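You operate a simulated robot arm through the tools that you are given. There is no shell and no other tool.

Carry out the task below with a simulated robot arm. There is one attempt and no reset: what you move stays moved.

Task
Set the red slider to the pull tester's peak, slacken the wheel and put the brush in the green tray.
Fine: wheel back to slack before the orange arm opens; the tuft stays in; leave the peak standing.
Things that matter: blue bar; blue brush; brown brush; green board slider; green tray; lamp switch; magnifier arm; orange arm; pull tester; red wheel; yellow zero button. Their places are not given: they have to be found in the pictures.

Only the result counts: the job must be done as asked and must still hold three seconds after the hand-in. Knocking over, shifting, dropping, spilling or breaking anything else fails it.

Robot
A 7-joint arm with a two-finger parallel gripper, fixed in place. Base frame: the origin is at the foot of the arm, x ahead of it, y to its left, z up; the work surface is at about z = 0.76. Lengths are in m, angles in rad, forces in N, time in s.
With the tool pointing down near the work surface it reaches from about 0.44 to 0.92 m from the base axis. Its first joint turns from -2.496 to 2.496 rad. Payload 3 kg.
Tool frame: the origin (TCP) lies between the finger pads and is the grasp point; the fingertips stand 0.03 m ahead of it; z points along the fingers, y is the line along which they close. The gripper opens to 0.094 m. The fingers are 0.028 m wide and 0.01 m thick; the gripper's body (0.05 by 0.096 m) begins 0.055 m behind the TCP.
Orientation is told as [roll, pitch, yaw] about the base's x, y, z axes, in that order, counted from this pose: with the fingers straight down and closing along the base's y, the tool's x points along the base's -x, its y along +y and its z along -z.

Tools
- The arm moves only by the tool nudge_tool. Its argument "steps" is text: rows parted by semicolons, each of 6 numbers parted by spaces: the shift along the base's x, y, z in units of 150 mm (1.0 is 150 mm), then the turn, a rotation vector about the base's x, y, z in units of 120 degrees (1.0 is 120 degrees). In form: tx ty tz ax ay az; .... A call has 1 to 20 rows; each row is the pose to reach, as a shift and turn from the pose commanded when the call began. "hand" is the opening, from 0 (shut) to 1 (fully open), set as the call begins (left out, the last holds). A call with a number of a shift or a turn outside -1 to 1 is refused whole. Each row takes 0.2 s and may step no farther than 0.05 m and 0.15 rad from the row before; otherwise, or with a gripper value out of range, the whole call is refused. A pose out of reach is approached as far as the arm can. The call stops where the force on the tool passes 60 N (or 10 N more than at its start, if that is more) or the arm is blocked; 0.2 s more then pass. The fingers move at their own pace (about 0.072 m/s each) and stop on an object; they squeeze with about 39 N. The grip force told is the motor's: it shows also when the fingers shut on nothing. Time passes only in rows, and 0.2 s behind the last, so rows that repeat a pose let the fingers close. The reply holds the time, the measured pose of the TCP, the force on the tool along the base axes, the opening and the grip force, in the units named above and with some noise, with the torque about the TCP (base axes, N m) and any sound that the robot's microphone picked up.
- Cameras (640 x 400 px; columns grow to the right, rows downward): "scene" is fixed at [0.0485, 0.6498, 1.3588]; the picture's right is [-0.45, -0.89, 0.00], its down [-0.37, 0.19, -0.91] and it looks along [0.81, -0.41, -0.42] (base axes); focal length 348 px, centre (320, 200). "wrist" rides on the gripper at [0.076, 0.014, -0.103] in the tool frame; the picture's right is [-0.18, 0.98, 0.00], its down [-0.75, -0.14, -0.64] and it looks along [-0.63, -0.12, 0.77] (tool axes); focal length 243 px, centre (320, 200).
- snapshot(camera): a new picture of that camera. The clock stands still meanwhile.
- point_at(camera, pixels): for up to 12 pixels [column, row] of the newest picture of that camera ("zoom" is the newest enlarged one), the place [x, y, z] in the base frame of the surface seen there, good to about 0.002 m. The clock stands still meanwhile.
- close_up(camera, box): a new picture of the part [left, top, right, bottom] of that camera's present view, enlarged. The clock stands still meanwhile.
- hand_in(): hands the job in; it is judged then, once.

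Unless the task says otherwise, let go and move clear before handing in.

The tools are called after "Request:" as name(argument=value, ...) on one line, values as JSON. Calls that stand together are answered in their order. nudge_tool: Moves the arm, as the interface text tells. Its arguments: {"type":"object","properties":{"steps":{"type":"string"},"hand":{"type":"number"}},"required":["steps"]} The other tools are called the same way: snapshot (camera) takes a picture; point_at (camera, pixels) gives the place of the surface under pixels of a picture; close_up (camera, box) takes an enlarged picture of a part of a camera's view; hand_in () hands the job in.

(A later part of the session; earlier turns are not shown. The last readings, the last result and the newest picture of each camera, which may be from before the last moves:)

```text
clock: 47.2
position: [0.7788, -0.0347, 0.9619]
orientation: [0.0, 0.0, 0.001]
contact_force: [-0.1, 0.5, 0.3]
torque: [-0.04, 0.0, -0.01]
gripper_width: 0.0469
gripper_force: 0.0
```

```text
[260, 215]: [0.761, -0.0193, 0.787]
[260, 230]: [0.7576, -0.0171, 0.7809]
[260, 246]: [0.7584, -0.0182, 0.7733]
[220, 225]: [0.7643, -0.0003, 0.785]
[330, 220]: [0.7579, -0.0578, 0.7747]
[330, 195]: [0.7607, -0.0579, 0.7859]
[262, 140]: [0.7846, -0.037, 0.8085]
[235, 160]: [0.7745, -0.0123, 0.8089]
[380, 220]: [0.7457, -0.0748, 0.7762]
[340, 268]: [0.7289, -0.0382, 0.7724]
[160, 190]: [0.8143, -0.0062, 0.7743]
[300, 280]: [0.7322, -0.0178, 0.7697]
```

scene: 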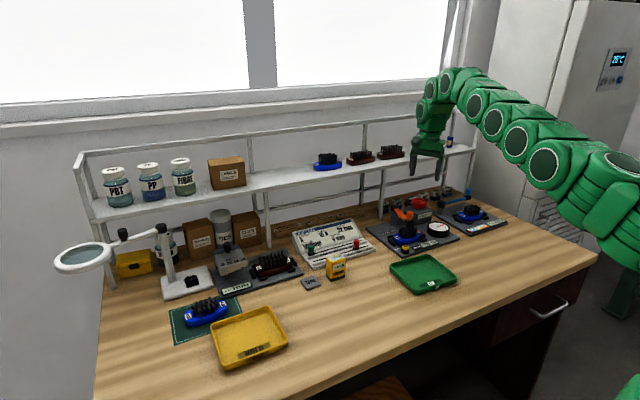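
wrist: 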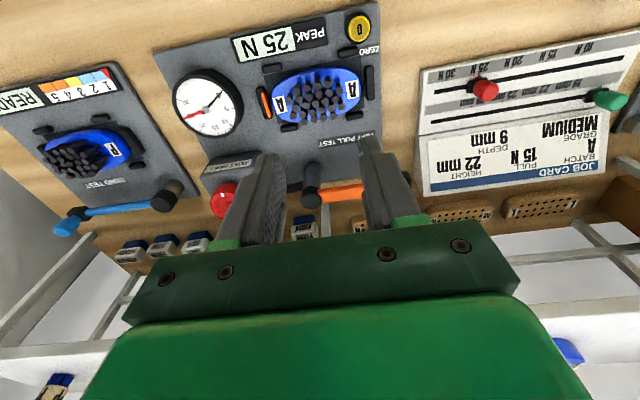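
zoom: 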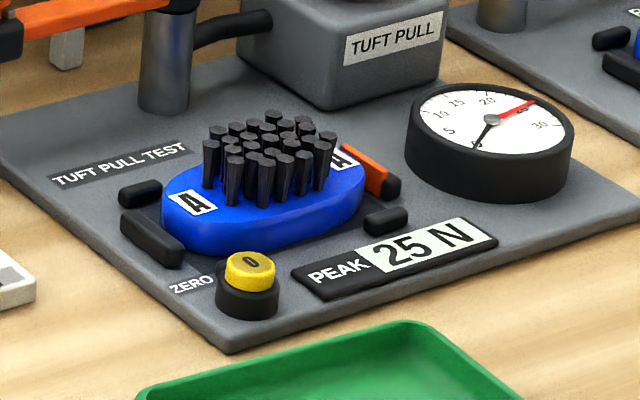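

The blocks round the brush put its centre at (0.7836,-0.0405), width ≈0.052 across x, top z 0.788. I'll turn the hand 90° so the fingers close along x, between the blocks and clear of the zero button.

Request:
nudge_tool(steps="0.032 -0.039 0 0 0 0.07; 0.032 -0.039 0 0 0 0.14; 0.032 -0.039 0 0 0 0.21; 0.032 -0.039 0 0 0 0.28; 0.032 -0.039 0 0 0 0.35; 0.032 -0.039 0 0 0 0.42; 0.032 -0.039 0 0 0 0.49; 0.032 -0.039 0 0 0 0.56; 0.032 -0.039 0 0 0 0.63; 0.032 -0.039 0 0 0 0.7; 0.032 -0.039 0 0 0 0.75; 0.032 -0.039 0 0 0 0.75", hand=0.68)

Request:
snapshot(camera="wrist")

Request:
close_up(camera="wrist", box=[220, 0, 420, 200])

```text
clock: 49.8
position: [0.784, -0.0398, 0.9625]
orientation: [0.001, 0.0, 1.571]
contact_force: [-0.7, 0.5, 0.9]
torque: [0.05, 0.0, 0.0]
gripper_width: 0.0638
gripper_force: 0.1
```

```text
taken
```

wrist: 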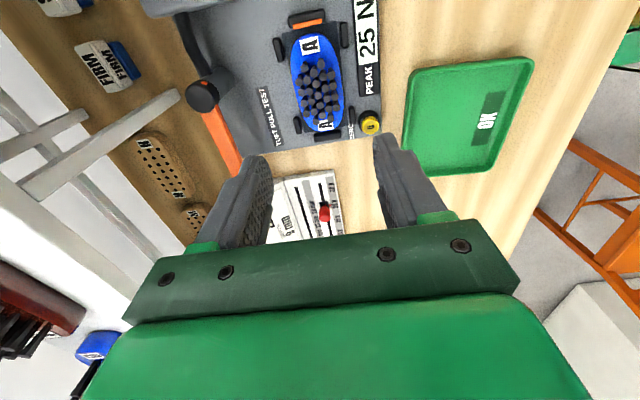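

```text
2.00 times, centred on (320, 100) of wrist
```

zoom: 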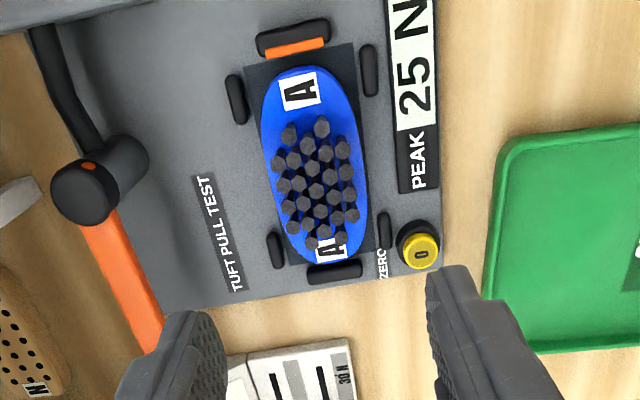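

The brush lies upright in the view between the fingers' lines. I'll measure its edges and the tray from here.

Request:
point_at(camera="zoom", pixels=[[267, 150], [355, 130], [362, 180], [270, 110], [345, 100], [300, 75], [330, 250], [275, 195], [320, 180], [288, 212], [352, 215], [372, 160]])

Request:
point_at(camera="wrist", pixels=[[411, 70], [534, 62], [494, 172], [402, 155], [418, 78], [522, 70], [488, 160], [415, 150], [450, 115], [470, 90], [440, 140], [500, 110]])

```text
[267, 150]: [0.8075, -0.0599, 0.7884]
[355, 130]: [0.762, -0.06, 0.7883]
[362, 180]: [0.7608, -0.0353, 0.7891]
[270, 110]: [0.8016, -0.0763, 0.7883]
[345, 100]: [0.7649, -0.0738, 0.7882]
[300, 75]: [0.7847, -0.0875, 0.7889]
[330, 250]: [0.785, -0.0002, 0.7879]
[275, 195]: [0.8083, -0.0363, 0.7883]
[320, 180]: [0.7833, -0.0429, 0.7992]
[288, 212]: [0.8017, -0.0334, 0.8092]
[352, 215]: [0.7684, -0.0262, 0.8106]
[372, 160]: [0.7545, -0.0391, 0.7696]
```

```text
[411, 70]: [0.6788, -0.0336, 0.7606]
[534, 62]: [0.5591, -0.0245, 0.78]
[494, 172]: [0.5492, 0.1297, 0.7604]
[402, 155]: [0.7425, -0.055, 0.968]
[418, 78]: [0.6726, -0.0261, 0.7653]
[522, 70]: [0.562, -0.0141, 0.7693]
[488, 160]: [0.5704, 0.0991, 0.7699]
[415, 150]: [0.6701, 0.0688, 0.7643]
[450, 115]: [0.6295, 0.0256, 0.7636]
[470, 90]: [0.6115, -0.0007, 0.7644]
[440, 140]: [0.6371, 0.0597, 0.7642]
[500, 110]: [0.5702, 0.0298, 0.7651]
```

The brush centre is (0.7843,-0.040), as expected. I'll descend to just above the tuft level first and check the clearances.

Request:
nudge_tool(steps="0.002 -0.003 -0.25 0 0 0; 0.002 -0.003 -0.5 0 0 0; 0.002 -0.003 -0.7 0 0 0; 0.002 -0.003 -0.82 0 0 0; 0.002 -0.003 -0.87 0 0 0; 0.002 -0.003 -0.87 0 0 0")

Request:
snapshot(camera="wrist")

Request:
close_up(camera="scene", box=[370, 180, 450, 265])

```text
clock: 51.2
position: [0.7836, -0.0382, 0.8317]
orientation: [0.001, 0.001, 1.573]
contact_force: [-1.1, -0.6, -0.2]
torque: [0.0, -0.01, 0.03]
gripper_width: 0.0637
gripper_force: 0.0
```

```text
taken
```

wrist: 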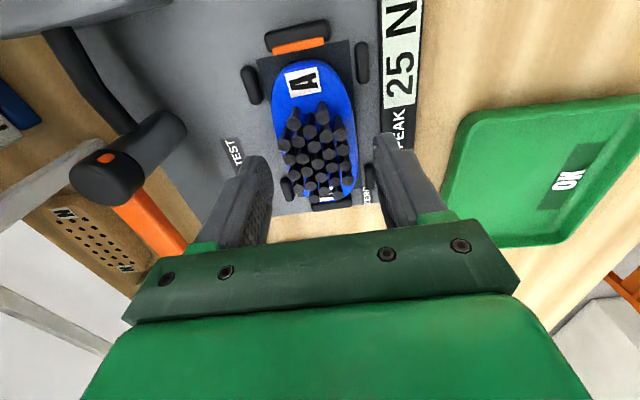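

```text
4.71 times, centred on (410, 222) of scene
```

zoom: 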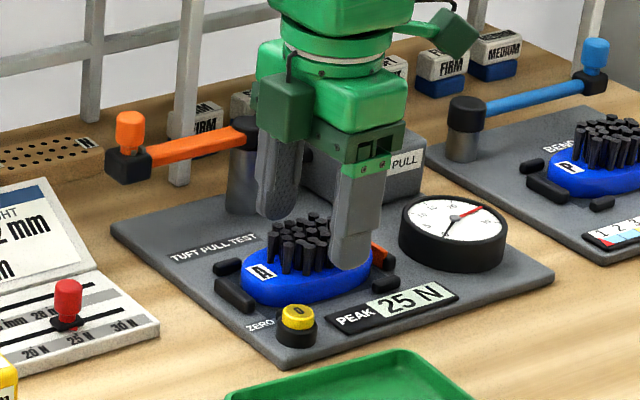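

The fingers straddle the brush. I'll check the PEAK panel's near edge and height before the last 26 mm.

Request:
point_at(camera="wrist", pixels=[[385, 60], [386, 100], [378, 100], [370, 100], [362, 60], [250, 85], [300, 80], [340, 140], [290, 140], [330, 195]])

Request:
close_up(camera="wrist", box=[220, 60, 440, 240])

```text
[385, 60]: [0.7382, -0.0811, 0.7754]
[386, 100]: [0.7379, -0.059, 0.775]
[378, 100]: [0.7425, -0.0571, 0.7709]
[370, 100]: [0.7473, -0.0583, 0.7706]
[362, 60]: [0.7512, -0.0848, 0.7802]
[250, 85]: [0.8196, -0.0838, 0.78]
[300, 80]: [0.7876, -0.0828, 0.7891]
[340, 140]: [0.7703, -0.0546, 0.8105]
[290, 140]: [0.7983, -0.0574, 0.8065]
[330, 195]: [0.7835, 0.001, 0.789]
```

```text
2.22 times, centred on (330, 150) of wrist
```

zoom: 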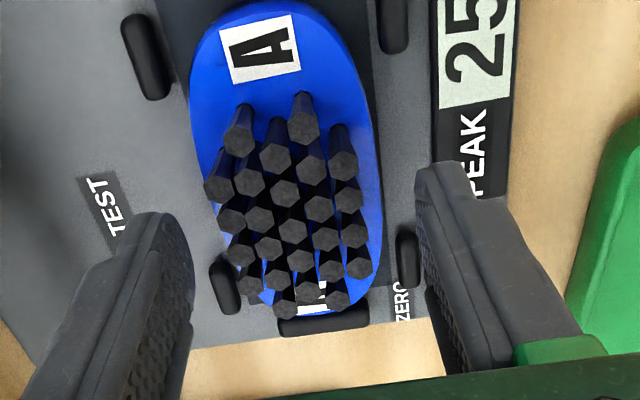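

The panel's edge is at x≈0.740, z 0.775; I'll narrow the opening to 60 mm and descend to TCP z≈0.806.

Request:
nudge_tool(steps="0 -0.01 0 0 0 0; 0 -0.01 -0.06 0 0 0; 0 -0.01 -0.11 0 0 0; 0 -0.01 -0.15 0 0 0; 0 -0.01 -0.17 0 0 0; 0 -0.01 -0.17 0 0 0", hand=0.65)

Request:
close_up(camera="wrist", box=[220, 60, 440, 240])

Request:
close_up(camera="scene", box=[380, 200, 450, 265])

```text
clock: 52.6
position: [0.7845, -0.0413, 0.8064]
orientation: [0.0, 0.001, 1.573]
contact_force: [0.6, -0.1, -0.3]
torque: [-0.03, 0.0, 0.01]
gripper_width: 0.0611
gripper_force: 0.1
```

```text
2.22 times, centred on (330, 150) of wrist
```

zoom: 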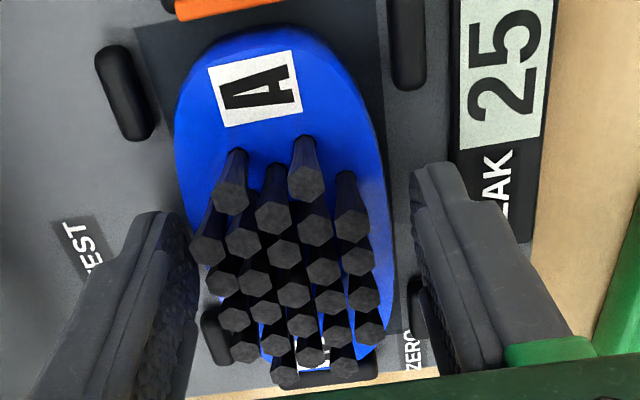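

```text
6.15 times, centred on (415, 232) of scene
```

zoom: 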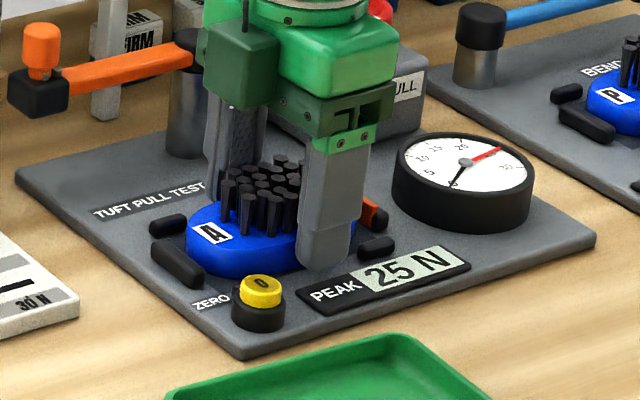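

The fingers are down on either side of the body with no contact. I'll close on the brush.

Request:
nudge_tool(steps="0 0 0 0 0 0; 0 0 0 0 0 0; 0 0 0 0 0 0", hand=0)

Request:
close_up(camera="wrist", box=[220, 60, 440, 240])

Request:
close_up(camera="scene", box=[380, 200, 450, 265])

```text
clock: 53.4
position: [0.7842, -0.0408, 0.8069]
orientation: [-0.001, 0.0, 1.571]
contact_force: [0.2, -0.6, 2.1]
torque: [-0.03, 0.0, -0.04]
gripper_width: 0.0506
gripper_force: 38.7
```

```text
2.22 times, centred on (330, 150) of wrist
```

zoom: 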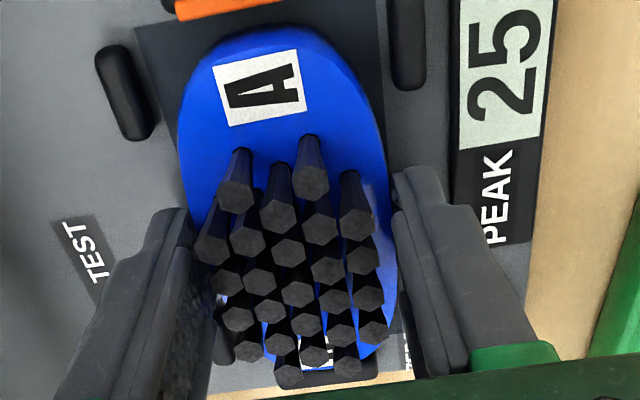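

```text
6.15 times, centred on (415, 232) of scene
```

zoom: 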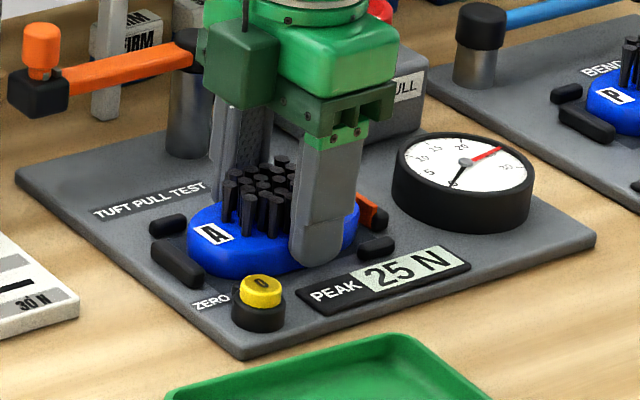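

The brush is held (50.6 mm, 38.7 N). I'll lift it straight up slowly.

Request:
nudge_tool(steps="0 0 0.03 0 0 0; 0 0 0.08 0 0 0; 0 0 0.15 0 0 0; 0 0 0.25 0 0 0; 0 0 0.4 0 0 0; 0 0 0.55 0 0 0; 0 0 0.55 0 0 0")

Request:
snapshot(camera="wrist")

Request:
close_up(camera="scene", box=[360, 170, 470, 300])

```text
clock: 55.0
position: [0.7835, -0.0412, 0.8882]
orientation: [0.0, 0.0, 1.573]
contact_force: [-0.2, 0.0, -0.5]
torque: [0.01, -0.01, 0.01]
gripper_width: 0.0406
gripper_force: 38.9
```

```text
taken
```

wrist: 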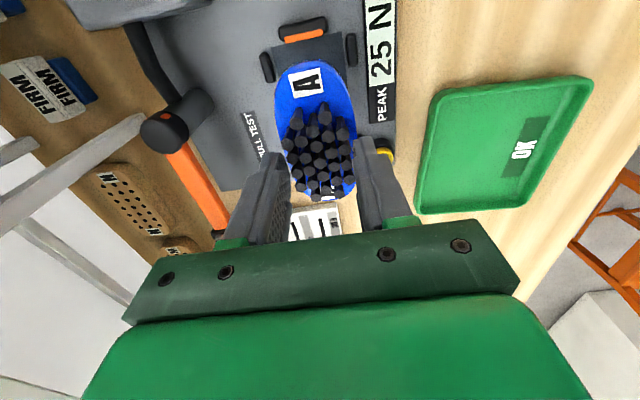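

```text
3.08 times, centred on (415, 235) of scene
```

zoom: 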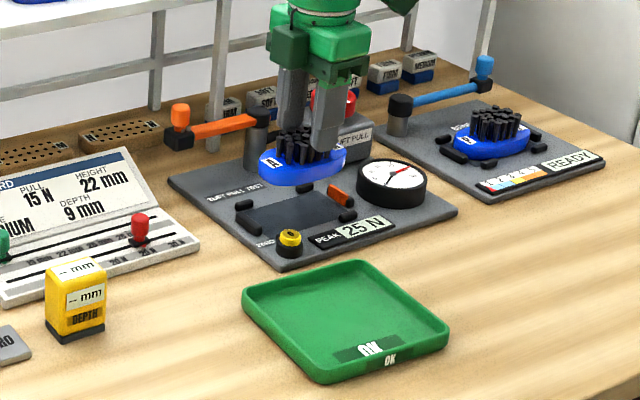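

The brush is in the air but the opening dropped to 40.6 mm, so the grip has shifted. I'll look closely before moving on.

Request:
close_up(camera="wrist", box=[230, 40, 430, 220])

Request:
close_up(camera="scene", box=[430, 180, 485, 240])

Request:
close_up(camera="scene", box=[430, 175, 490, 245])

Request:
close_up(camera="scene", box=[440, 190, 480, 240])

```text
2.22 times, centred on (330, 130) of wrist
```

zoom: 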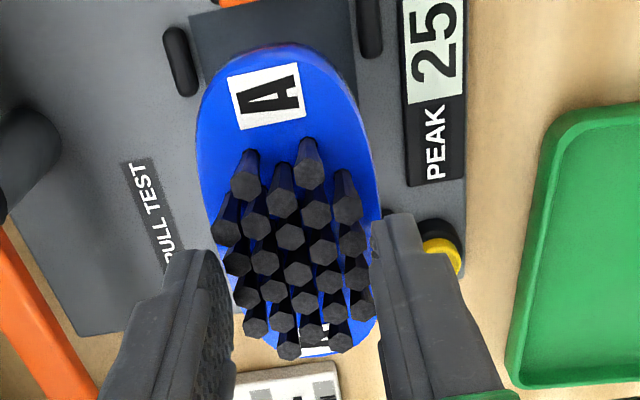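

```text
6.67 times, centred on (458, 210) of scene
```

zoom: 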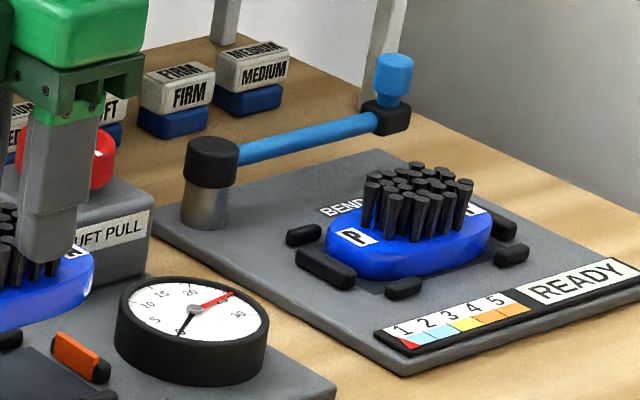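

```text
5.71 times, centred on (460, 210) of scene
```

zoom: 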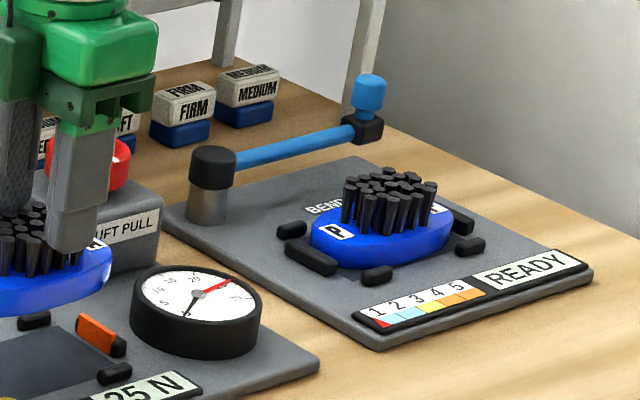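

```text
8.00 times, centred on (460, 215) of scene
```

zoom: 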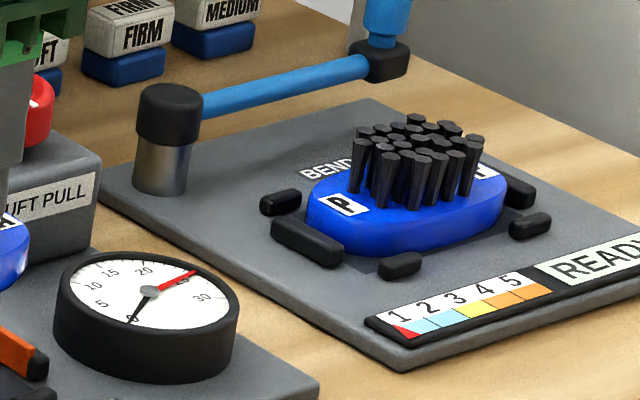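

I'll zoom right onto the held brush.

Request:
close_up(camera="scene", box=[390, 185, 435, 240])

Request:
close_up(camera="wrist", box=[270, 90, 400, 210])

```text
7.27 times, centred on (412, 212) of scene
```

zoom: 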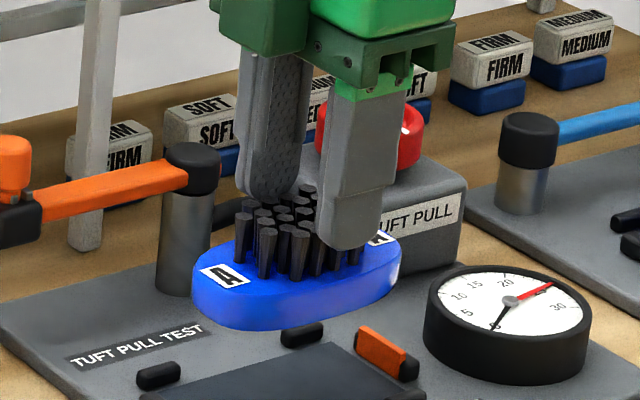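

```text
3.33 times, centred on (335, 150) of wrist
```

zoom: 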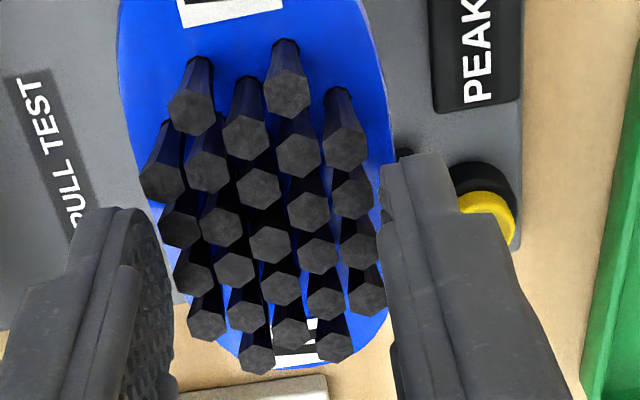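

The fingertips have ridden up onto the tuft block: the tips now sit about at the body's top. I'll measure how the brush hangs relative to the tips.

Request:
point_at(camera="zoom", pixels=[[240, 20], [140, 60], [350, 40], [190, 115], [285, 95], [345, 140], [160, 180], [190, 275], [365, 290], [255, 355], [330, 345], [295, 355]])

Request:
close_up(camera="scene", box=[390, 185, 435, 240])

Request:
point_at(camera="zoom", pixels=[[220, 275], [380, 235], [200, 290], [280, 290], [280, 310], [280, 325], [350, 290], [245, 215], [355, 245], [270, 195], [300, 235], [395, 265]])

```text
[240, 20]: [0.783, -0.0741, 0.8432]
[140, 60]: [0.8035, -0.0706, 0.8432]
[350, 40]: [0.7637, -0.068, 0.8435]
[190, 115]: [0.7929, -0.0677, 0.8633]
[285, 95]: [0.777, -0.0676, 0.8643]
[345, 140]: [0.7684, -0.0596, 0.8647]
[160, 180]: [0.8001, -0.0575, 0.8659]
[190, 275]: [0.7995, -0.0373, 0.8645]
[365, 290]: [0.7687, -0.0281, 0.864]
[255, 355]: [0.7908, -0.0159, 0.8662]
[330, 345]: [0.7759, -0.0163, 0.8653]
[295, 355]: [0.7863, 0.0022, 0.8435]
```

```text
7.27 times, centred on (412, 212) of scene
```

zoom: 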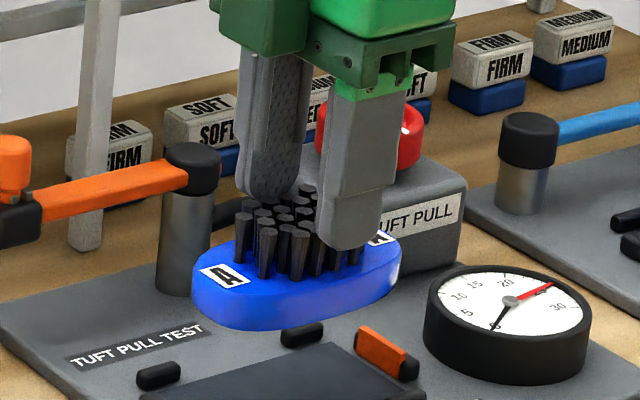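

```text
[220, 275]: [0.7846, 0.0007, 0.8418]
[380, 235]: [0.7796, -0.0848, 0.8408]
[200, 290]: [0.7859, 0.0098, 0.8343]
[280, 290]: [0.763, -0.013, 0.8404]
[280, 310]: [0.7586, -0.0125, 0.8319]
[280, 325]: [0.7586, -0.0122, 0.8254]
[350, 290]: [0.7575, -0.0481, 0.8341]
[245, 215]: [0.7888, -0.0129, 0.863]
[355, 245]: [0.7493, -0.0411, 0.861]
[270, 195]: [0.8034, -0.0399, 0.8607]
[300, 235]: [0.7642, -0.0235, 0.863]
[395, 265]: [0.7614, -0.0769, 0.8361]
```

The tips grip only the top ~7 mm of the tufts (tips z≈0.858, tuft tops 0.865, body top 0.843), so I must not carry it like this. I'll lower it straight back toward its seat, stopping with its underside just above the blocks to see whether it slips.

Request:
nudge_tool(steps="0 0 -0.06 0 0 0; 0 0 -0.14 0 0 0; 0 0 -0.2 0 0 0; 0 0 -0.22 0 0 0")

Request:
close_up(camera="scene", box=[390, 195, 435, 250])

Request:
point_at(camera="zoom", pixels=[[220, 275], [380, 235], [280, 290], [245, 215], [300, 235], [215, 270], [330, 290], [265, 235]])

Request:
close_up(camera="wrist", box=[240, 40, 420, 220])

```text
clock: 56.0
position: [0.7851, -0.0414, 0.8566]
orientation: [0.0, 0.001, 1.573]
contact_force: [-0.4, 0.5, -1.2]
torque: [-0.01, 0.02, 0.03]
gripper_width: 0.0404
gripper_force: 39.1
```

```text
7.27 times, centred on (412, 222) of scene
```

zoom: 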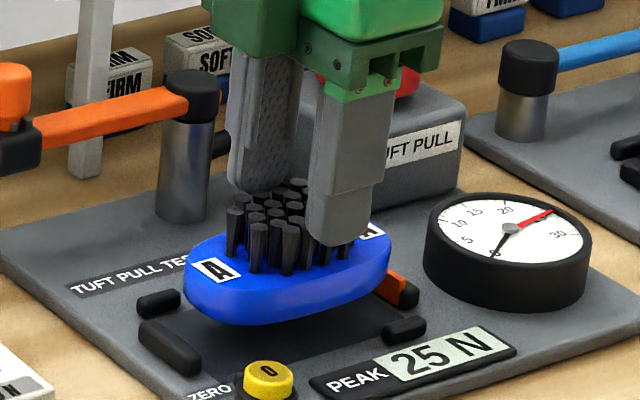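

```text
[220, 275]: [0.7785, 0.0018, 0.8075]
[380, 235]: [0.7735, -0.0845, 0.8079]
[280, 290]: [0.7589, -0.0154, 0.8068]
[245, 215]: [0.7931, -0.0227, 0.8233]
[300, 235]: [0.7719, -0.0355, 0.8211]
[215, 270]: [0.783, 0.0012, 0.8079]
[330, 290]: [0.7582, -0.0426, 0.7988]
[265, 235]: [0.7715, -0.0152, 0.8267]
```

```text
2.22 times, centred on (330, 130) of wrist
```

zoom: 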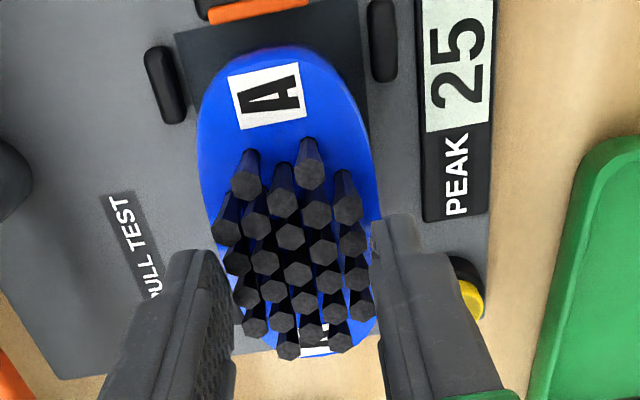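

It has slipped about 3 mm more, so the hold is creeping; the underside is only ~20 mm above its seat. I'll lower it straight into the seat at once.

Request:
nudge_tool(steps="0 0 -0.075 0 0 0; 0 0 -0.135 0 0 0; 0 0 -0.135 0 0 0")

Request:
close_up(camera="scene", box=[385, 200, 445, 260])

Request:
close_up(camera="wrist", box=[240, 40, 420, 220])

```text
clock: 56.8
position: [0.7831, -0.0408, 0.8351]
orientation: [0.0, 0.0, 1.573]
contact_force: [0.3, -0.1, -1.4]
torque: [-0.01, 0.0, 0.0]
gripper_width: 0.0407
gripper_force: 39.2
```

```text
6.67 times, centred on (415, 230) of scene
```

zoom: 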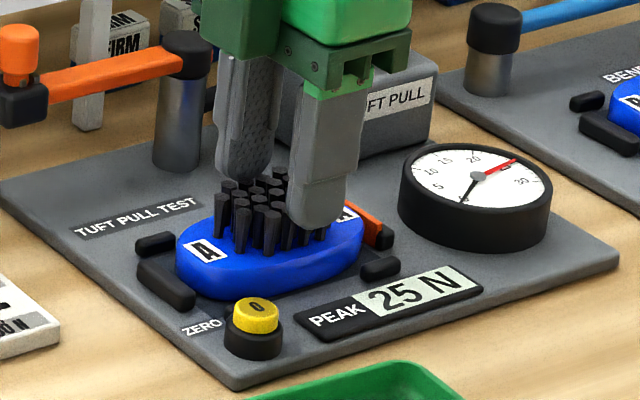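

```text
2.22 times, centred on (330, 130) of wrist
```

zoom: 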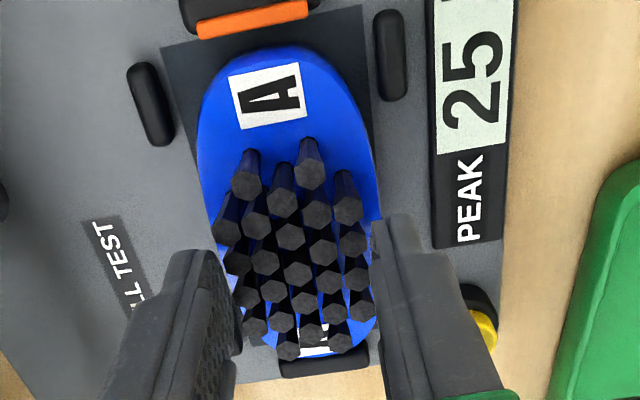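

The brush is nearly seated. I'll measure its height.

Request:
point_at(camera="zoom", pixels=[[290, 65], [270, 95], [230, 120], [350, 130], [310, 175], [320, 345], [285, 350], [225, 230], [210, 25], [330, 360]])

```text
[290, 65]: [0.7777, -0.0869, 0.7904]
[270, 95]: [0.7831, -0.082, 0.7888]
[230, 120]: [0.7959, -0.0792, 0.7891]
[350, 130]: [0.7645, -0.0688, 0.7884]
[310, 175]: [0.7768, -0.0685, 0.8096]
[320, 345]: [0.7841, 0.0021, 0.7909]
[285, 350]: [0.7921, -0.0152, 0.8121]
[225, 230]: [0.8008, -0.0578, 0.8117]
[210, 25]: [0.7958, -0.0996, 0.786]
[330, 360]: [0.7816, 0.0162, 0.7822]
```

The brush's top is at z≈0.789–0.791, within 1–2 mm of its seat. I'll lower 2 mm more and open the fingers.

Request:
nudge_tool(steps="0 0 -0.01 0 0 0; 0 0 -0.02 0 0 0; 0 0 -0.02 0 0 0")

Request:
nudge_tool(steps="0 0 0 0 0 0; 0 0 0 0 0 0", hand=0.68)

Request:
nudge_tool(steps="0 0 0.1 0 0 0; 0 0 0.3 0 0 0; 0 0 0.3 0 0 0")

Request:
snapshot(camera="wrist")

Request:
close_up(camera="wrist", box=[230, 20, 430, 220])

Request:
close_up(camera="scene", box=[385, 200, 445, 260])

```text
clock: 57.6
position: [0.7842, -0.0412, 0.8341]
orientation: [-0.004, 0.0, 1.574]
contact_force: [-10.7, 0.0, 39.6]
torque: [0.06, 0.41, 0.09]
gripper_width: 0.0405
gripper_force: 38.8
```

```text
clock: 58.2
position: [0.7847, -0.0408, 0.8324]
orientation: [0.0, -0.001, 1.573]
contact_force: [0.4, -0.2, -0.4]
torque: [0.04, 0.03, 0.02]
gripper_width: 0.0641
gripper_force: 0.0
```

```text
clock: 59.0
position: [0.7832, -0.0413, 0.8781]
orientation: [-0.001, 0.001, 1.572]
contact_force: [0.2, 0.6, 0.0]
torque: [0.0, -0.01, 0.02]
gripper_width: 0.0638
gripper_force: 0.0
```

```text
taken
```

wrist: 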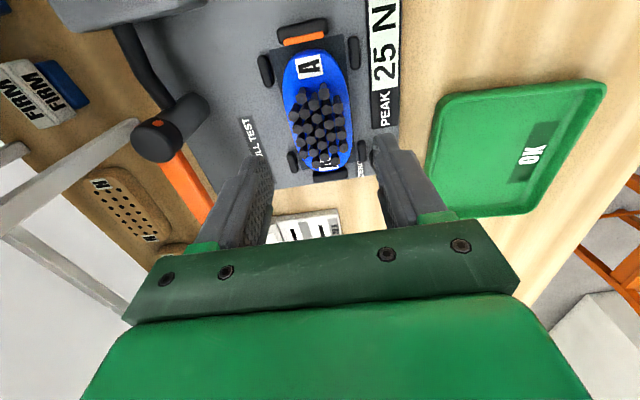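

```text
2.00 times, centred on (330, 120) of wrist
```

zoom: 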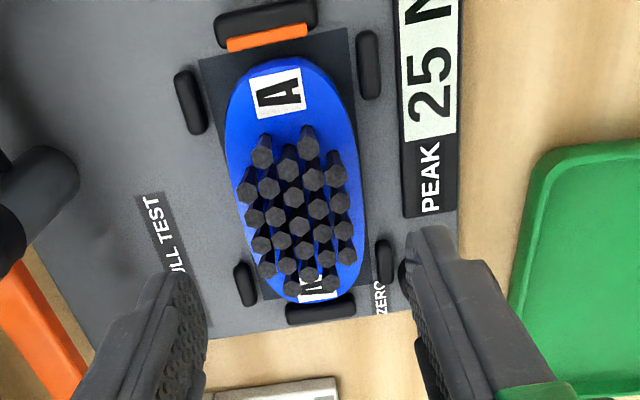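

```text
6.67 times, centred on (415, 230) of scene
```

zoom: 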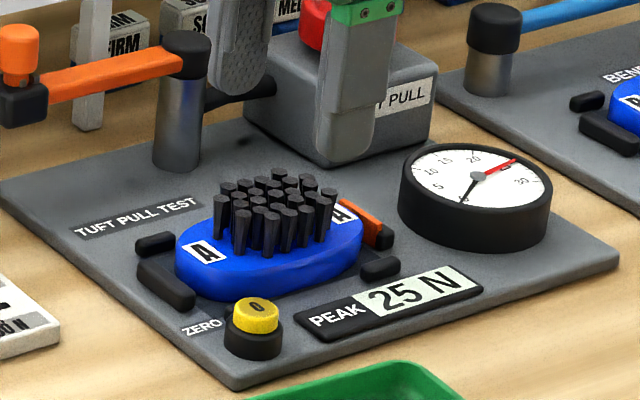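

The brush is back on its pad with all tufts standing. I'll measure its height, ends and edges again before a deeper grip.

Request:
point_at(camera="zoom", pixels=[[277, 92], [315, 290], [235, 130], [345, 110], [358, 180], [243, 190], [290, 62], [328, 305], [300, 225], [375, 150], [210, 200], [255, 60]])

Request:
close_up(camera="scene", box=[390, 225, 435, 255])

Request:
point_at(camera="zoom", pixels=[[210, 165], [200, 220], [260, 190], [260, 215], [260, 240], [330, 190], [330, 215], [420, 150], [430, 180], [150, 140], [140, 175], [100, 180]])

```text
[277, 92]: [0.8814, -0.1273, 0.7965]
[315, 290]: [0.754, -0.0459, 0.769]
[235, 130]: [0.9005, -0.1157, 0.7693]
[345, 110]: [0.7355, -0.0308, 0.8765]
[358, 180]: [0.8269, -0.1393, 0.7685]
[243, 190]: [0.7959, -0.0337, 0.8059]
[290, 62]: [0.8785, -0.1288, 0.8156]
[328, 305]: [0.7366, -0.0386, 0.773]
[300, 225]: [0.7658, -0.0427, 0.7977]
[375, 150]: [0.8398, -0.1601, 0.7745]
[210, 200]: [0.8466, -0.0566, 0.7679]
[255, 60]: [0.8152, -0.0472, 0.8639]
```

```text
13.33 times, centred on (412, 240) of scene
```

zoom: 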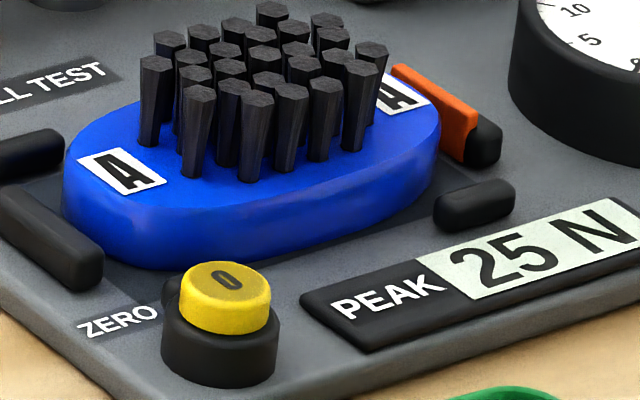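

```text
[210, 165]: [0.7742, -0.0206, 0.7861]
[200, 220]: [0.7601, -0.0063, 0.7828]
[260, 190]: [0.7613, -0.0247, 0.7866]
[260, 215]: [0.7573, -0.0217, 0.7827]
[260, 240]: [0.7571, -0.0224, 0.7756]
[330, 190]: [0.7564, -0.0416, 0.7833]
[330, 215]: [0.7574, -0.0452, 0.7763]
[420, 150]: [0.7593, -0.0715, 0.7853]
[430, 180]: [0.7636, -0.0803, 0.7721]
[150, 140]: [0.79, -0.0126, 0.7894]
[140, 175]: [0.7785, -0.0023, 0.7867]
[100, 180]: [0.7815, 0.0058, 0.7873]
```

The brush is seated again with its top at z≈0.788. I'll re-measure its long edges from the wrist view for centring.

Request:
close_up(camera="wrist", box=[230, 20, 430, 220])

Request:
point_at(camera="zoom", pixels=[[277, 92], [318, 290], [228, 130], [352, 110], [361, 180], [236, 190], [285, 62], [328, 303], [358, 150], [231, 160], [270, 42], [320, 310]])

```text
2.00 times, centred on (330, 120) of wrist
```

zoom: 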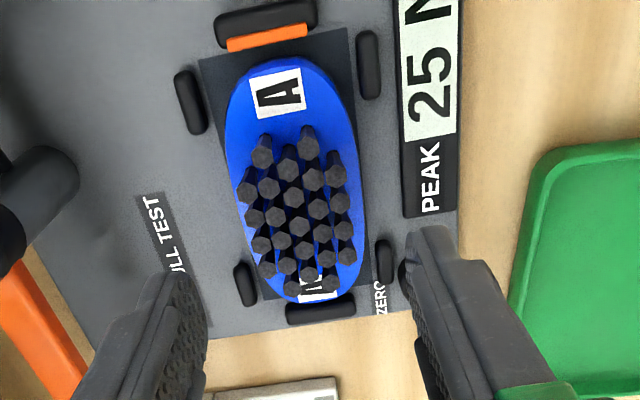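

```text
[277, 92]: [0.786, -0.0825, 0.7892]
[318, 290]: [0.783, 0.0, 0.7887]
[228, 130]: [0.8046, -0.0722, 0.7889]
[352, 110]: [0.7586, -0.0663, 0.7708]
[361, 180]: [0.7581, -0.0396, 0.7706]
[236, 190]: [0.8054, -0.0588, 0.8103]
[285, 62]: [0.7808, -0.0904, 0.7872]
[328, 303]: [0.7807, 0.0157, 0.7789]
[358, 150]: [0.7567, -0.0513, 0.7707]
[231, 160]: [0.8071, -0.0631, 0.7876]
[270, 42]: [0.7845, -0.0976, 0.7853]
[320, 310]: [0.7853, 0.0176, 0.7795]
```

The brush's centre is still near (0.783,-0.040). I'll descend with a 59 mm opening so the tips come to z≈0.7725, about 15 mm down its sides.

Request:
nudge_tool(steps="0 0.005 -0.1 0 0 0; 0 0.005 -0.22 0 0 0; 0 0.005 -0.34 0 0 0; 0 0.005 -0.42 0 0 0; 0 0.005 -0.47 0 0 0; 0 0.005 -0.5 0 0 0; 0 0.005 -0.5 0 0 0", hand=0.64)

Request:
close_up(camera="scene", box=[385, 205, 435, 260])

Request:
close_up(camera="wrist", box=[230, 60, 430, 240])

```text
clock: 60.6
position: [0.7832, -0.0399, 0.8024]
orientation: [0.001, 0.0, 1.573]
contact_force: [0.2, 0.6, 0.6]
torque: [0.0, 0.01, 0.03]
gripper_width: 0.0602
gripper_force: 0.0
```

```text
7.27 times, centred on (410, 232) of scene
```

zoom: 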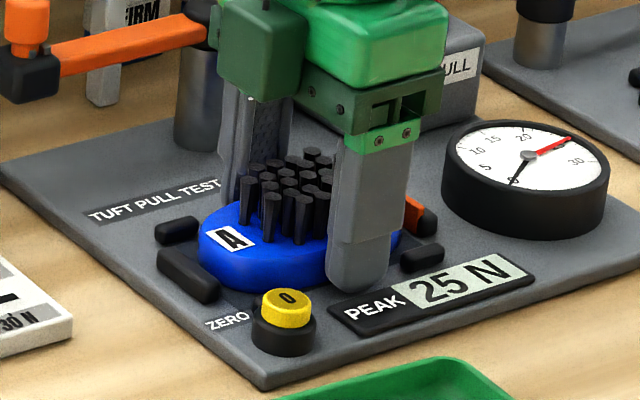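

```text
2.22 times, centred on (330, 150) of wrist
```

zoom: 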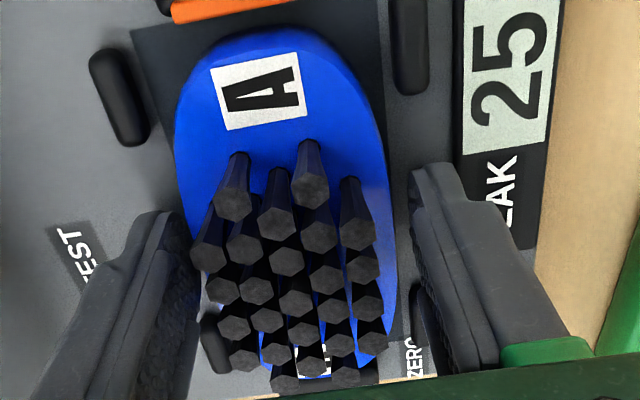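

The tips are down at z≈0.772 with no contact. I'll close, wait longer, then lift just 3 mm to test the hold.

Request:
nudge_tool(steps="0 0 0 0 0 0; 0 0 0 0 0 0; 0 0 0 0 0 0; 0 0 0 0 0 0; 0 0 0 0 0 0", hand=0)

Request:
close_up(camera="wrist", box=[230, 60, 430, 240])

Request:
nudge_tool(steps="0 0 0.007 0 0 0; 0 0 0.014 0 0 0; 0 0 0.02 0 0 0")

Request:
close_up(camera="wrist", box=[230, 60, 430, 240])

Request:
close_up(camera="scene", box=[390, 225, 435, 255])

```text
clock: 61.8
position: [0.784, -0.039, 0.8023]
orientation: [0.0, 0.0, 1.572]
contact_force: [-0.4, -0.1, 0.7]
torque: [0.01, 0.03, -0.01]
gripper_width: 0.0505
gripper_force: 39.2
```

```text
2.22 times, centred on (330, 150) of wrist
```

zoom: 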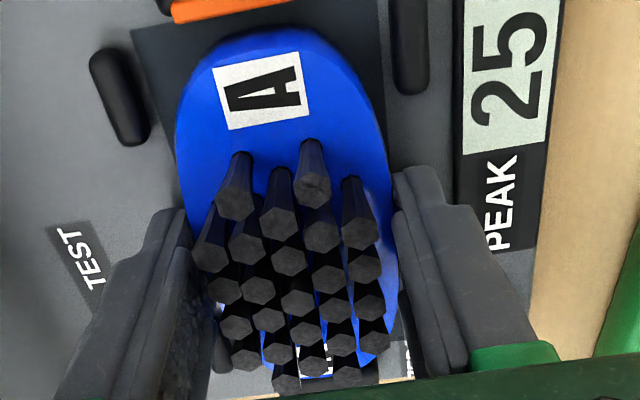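

```text
clock: 62.6
position: [0.7836, -0.04, 0.806]
orientation: [0.0, 0.0, 1.572]
contact_force: [-0.7, 0.1, -0.6]
torque: [0.0, -0.05, -0.01]
gripper_width: 0.0508
gripper_force: 38.6
```

```text
2.22 times, centred on (330, 150) of wrist
```

zoom: 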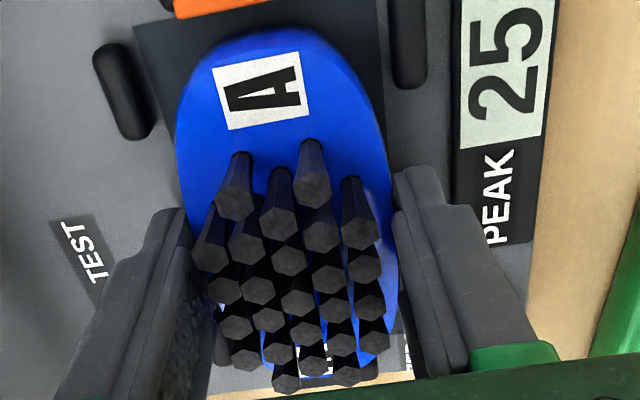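

```text
13.33 times, centred on (412, 240) of scene
```

zoom: 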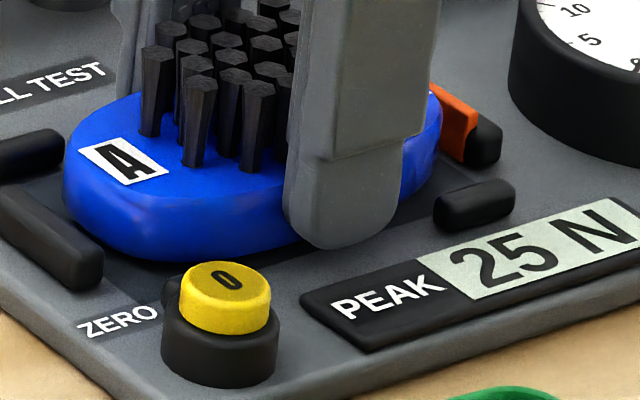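

The brush rose with the hand: the label keeps its place (262,90) between the fingers in the wrist view. I'll lift another 12 mm slowly and compare again.

Request:
nudge_tool(steps="0 0 0.015 0 0 0; 0 0 0.03 0 0 0; 0 0 0.05 0 0 0; 0 0 0.07 0 0 0; 0 0 0.08 0 0 0")

Request:
close_up(camera="wrist", box=[230, 60, 430, 240])

Request:
point_at(camera="zoom", pixels=[[300, 70], [200, 140], [230, 130], [370, 150], [235, 205], [312, 190], [285, 380]])

Request:
close_up(camera="scene", box=[390, 220, 435, 255])

```text
clock: 63.8
position: [0.7837, -0.0403, 0.8176]
orientation: [-0.001, -0.001, 1.573]
contact_force: [1.3, -0.4, 0.5]
torque: [-0.02, 0.02, -0.01]
gripper_width: 0.0505
gripper_force: 39.2
```

```text
2.22 times, centred on (330, 150) of wrist
```

zoom: 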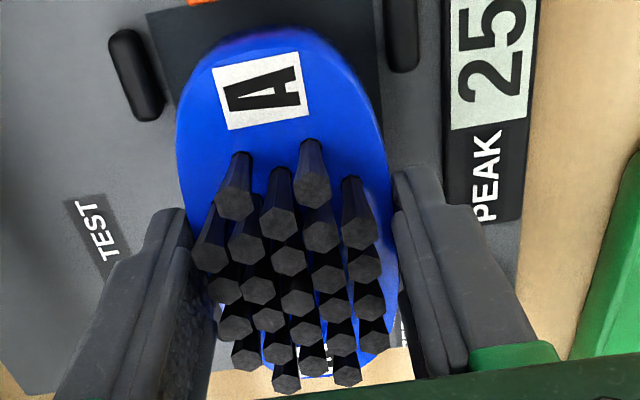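

```text
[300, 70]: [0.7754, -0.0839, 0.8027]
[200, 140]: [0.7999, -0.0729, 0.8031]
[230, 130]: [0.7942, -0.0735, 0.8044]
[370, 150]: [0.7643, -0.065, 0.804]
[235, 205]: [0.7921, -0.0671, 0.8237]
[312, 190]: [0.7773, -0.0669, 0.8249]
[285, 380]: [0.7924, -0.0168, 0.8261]
```

```text
11.43 times, centred on (412, 238) of scene
```

zoom: 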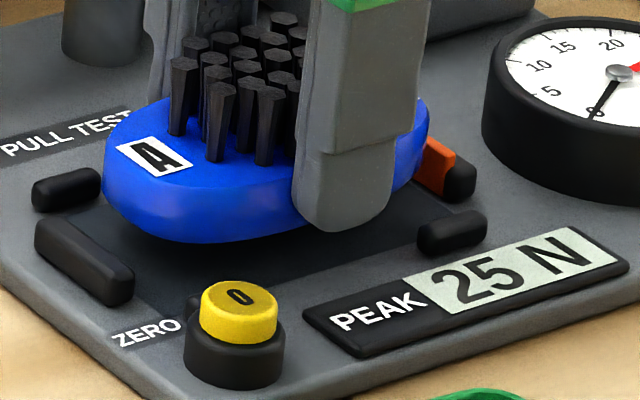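

No slip: the body's top (z 0.8035) is still 16 mm above the tips. I'll raise it another 45 mm in small steps and check again.

Request:
nudge_tool(steps="0 0 0.03 0 0 0; 0 0 0.07 0 0 0; 0 0 0.12 0 0 0; 0 0 0.18 0 0 0; 0 0 0.24 0 0 0; 0 0 0.28 0 0 0; 0 0 0.3 0 0 0")

Request:
snapshot(camera="wrist")

Request:
close_up(camera="wrist", box=[230, 60, 430, 240])

Request:
point_at(camera="zoom", pixels=[[300, 70], [200, 140], [230, 130], [370, 150], [235, 205], [312, 190], [285, 380]])

Request:
point_at(camera="wrist", pixels=[[440, 100], [590, 85], [530, 215], [425, 205], [430, 210], [510, 150], [450, 190], [560, 110], [450, 115], [535, 190], [440, 200], [580, 100]])

```text
clock: 65.4
position: [0.7857, -0.0396, 0.8618]
orientation: [0.001, 0.0, 1.572]
contact_force: [0.5, 0.1, 0.1]
torque: [-0.01, 0.0, -0.01]
gripper_width: 0.0503
gripper_force: 39.1
```

```text
taken
```

wrist: 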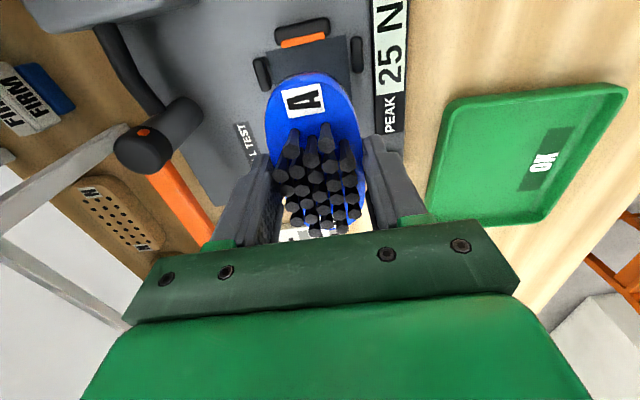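

```text
2.22 times, centred on (330, 150) of wrist
```

zoom: 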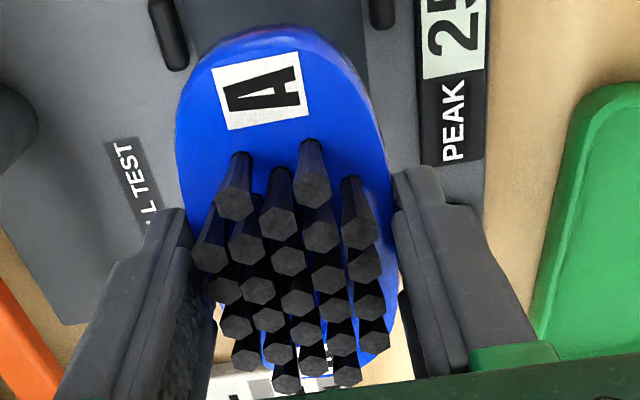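

```text
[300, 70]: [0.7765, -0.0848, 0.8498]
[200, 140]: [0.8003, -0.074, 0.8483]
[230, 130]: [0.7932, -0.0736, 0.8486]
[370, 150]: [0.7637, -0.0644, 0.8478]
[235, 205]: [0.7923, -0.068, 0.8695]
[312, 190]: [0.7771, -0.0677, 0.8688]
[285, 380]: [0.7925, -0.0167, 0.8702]
```

```text
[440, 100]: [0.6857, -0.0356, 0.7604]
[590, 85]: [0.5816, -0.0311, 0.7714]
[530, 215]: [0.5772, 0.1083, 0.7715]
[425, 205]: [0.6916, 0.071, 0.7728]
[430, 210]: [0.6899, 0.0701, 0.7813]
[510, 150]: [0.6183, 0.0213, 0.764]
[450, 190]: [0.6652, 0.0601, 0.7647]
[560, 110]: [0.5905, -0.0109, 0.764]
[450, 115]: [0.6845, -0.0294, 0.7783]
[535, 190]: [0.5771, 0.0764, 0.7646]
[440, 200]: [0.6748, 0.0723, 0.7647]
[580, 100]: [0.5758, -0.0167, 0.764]
```

The hold is solid (same 16 mm). Now I'll measure the tray's inner floor precisely from the scene view.

Request:
close_up(camera="scene", box=[380, 245, 470, 301])

Request:
point_at(camera="zoom", pixels=[[75, 165], [345, 75], [535, 225], [275, 345], [110, 165], [330, 90], [505, 220], [280, 310], [300, 200], [60, 150], [335, 70], [540, 235]])

```text
7.11 times, centred on (425, 273) of scene
```

zoom: 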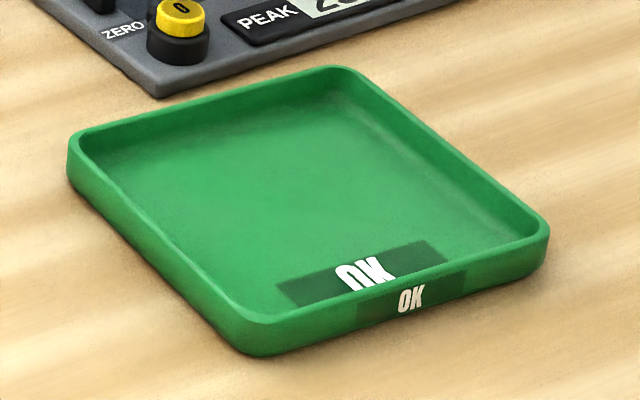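

```text
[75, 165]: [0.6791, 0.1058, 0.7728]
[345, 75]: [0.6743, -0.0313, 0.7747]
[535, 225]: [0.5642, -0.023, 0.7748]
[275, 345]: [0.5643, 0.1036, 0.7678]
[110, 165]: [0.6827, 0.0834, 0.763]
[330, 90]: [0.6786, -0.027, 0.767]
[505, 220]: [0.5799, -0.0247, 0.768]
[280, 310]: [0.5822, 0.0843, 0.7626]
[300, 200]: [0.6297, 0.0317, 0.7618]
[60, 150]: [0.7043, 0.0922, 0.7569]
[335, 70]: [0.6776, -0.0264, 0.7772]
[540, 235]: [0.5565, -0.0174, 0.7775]
```

I'll sample the middles of the tray's rims and floor edges to fix its centre.

Request:
point_at(camera="zoom", pixels=[[210, 105], [205, 118], [215, 135], [445, 148], [430, 150], [400, 160], [395, 285], [390, 270], [160, 225], [175, 225], [200, 230], [250, 318]])

Request:
close_up(camera="wrist", box=[410, 70, 640, 240])

Request:
point_at(camera="zoom", pixels=[[90, 80], [65, 200], [100, 200], [330, 50], [330, 75], [500, 220], [530, 220], [250, 385], [250, 360], [60, 340], [590, 60], [350, 400]])

```text
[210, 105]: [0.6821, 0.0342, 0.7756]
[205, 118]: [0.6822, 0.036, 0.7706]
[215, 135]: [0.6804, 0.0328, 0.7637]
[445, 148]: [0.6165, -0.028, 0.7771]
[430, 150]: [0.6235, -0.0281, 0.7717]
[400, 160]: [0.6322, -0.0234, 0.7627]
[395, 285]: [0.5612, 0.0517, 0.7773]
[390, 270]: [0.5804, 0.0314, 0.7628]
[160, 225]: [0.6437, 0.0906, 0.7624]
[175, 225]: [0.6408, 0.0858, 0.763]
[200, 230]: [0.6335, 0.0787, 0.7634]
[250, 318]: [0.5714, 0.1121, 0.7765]
```

```text
2.35 times, centred on (525, 155) of wrist
```

zoom: 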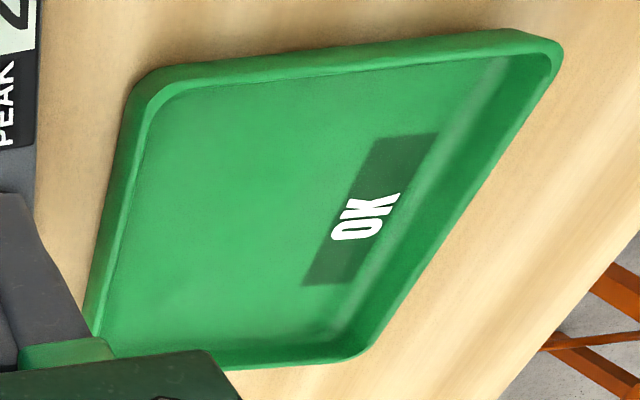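

```text
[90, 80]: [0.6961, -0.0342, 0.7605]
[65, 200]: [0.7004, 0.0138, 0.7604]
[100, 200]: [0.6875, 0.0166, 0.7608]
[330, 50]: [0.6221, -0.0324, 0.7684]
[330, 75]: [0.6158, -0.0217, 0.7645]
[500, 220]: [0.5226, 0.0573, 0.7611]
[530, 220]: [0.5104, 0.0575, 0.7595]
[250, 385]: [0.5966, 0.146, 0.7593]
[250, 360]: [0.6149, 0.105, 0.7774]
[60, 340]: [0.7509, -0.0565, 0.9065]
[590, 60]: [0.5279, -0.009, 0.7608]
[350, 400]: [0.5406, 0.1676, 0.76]
```

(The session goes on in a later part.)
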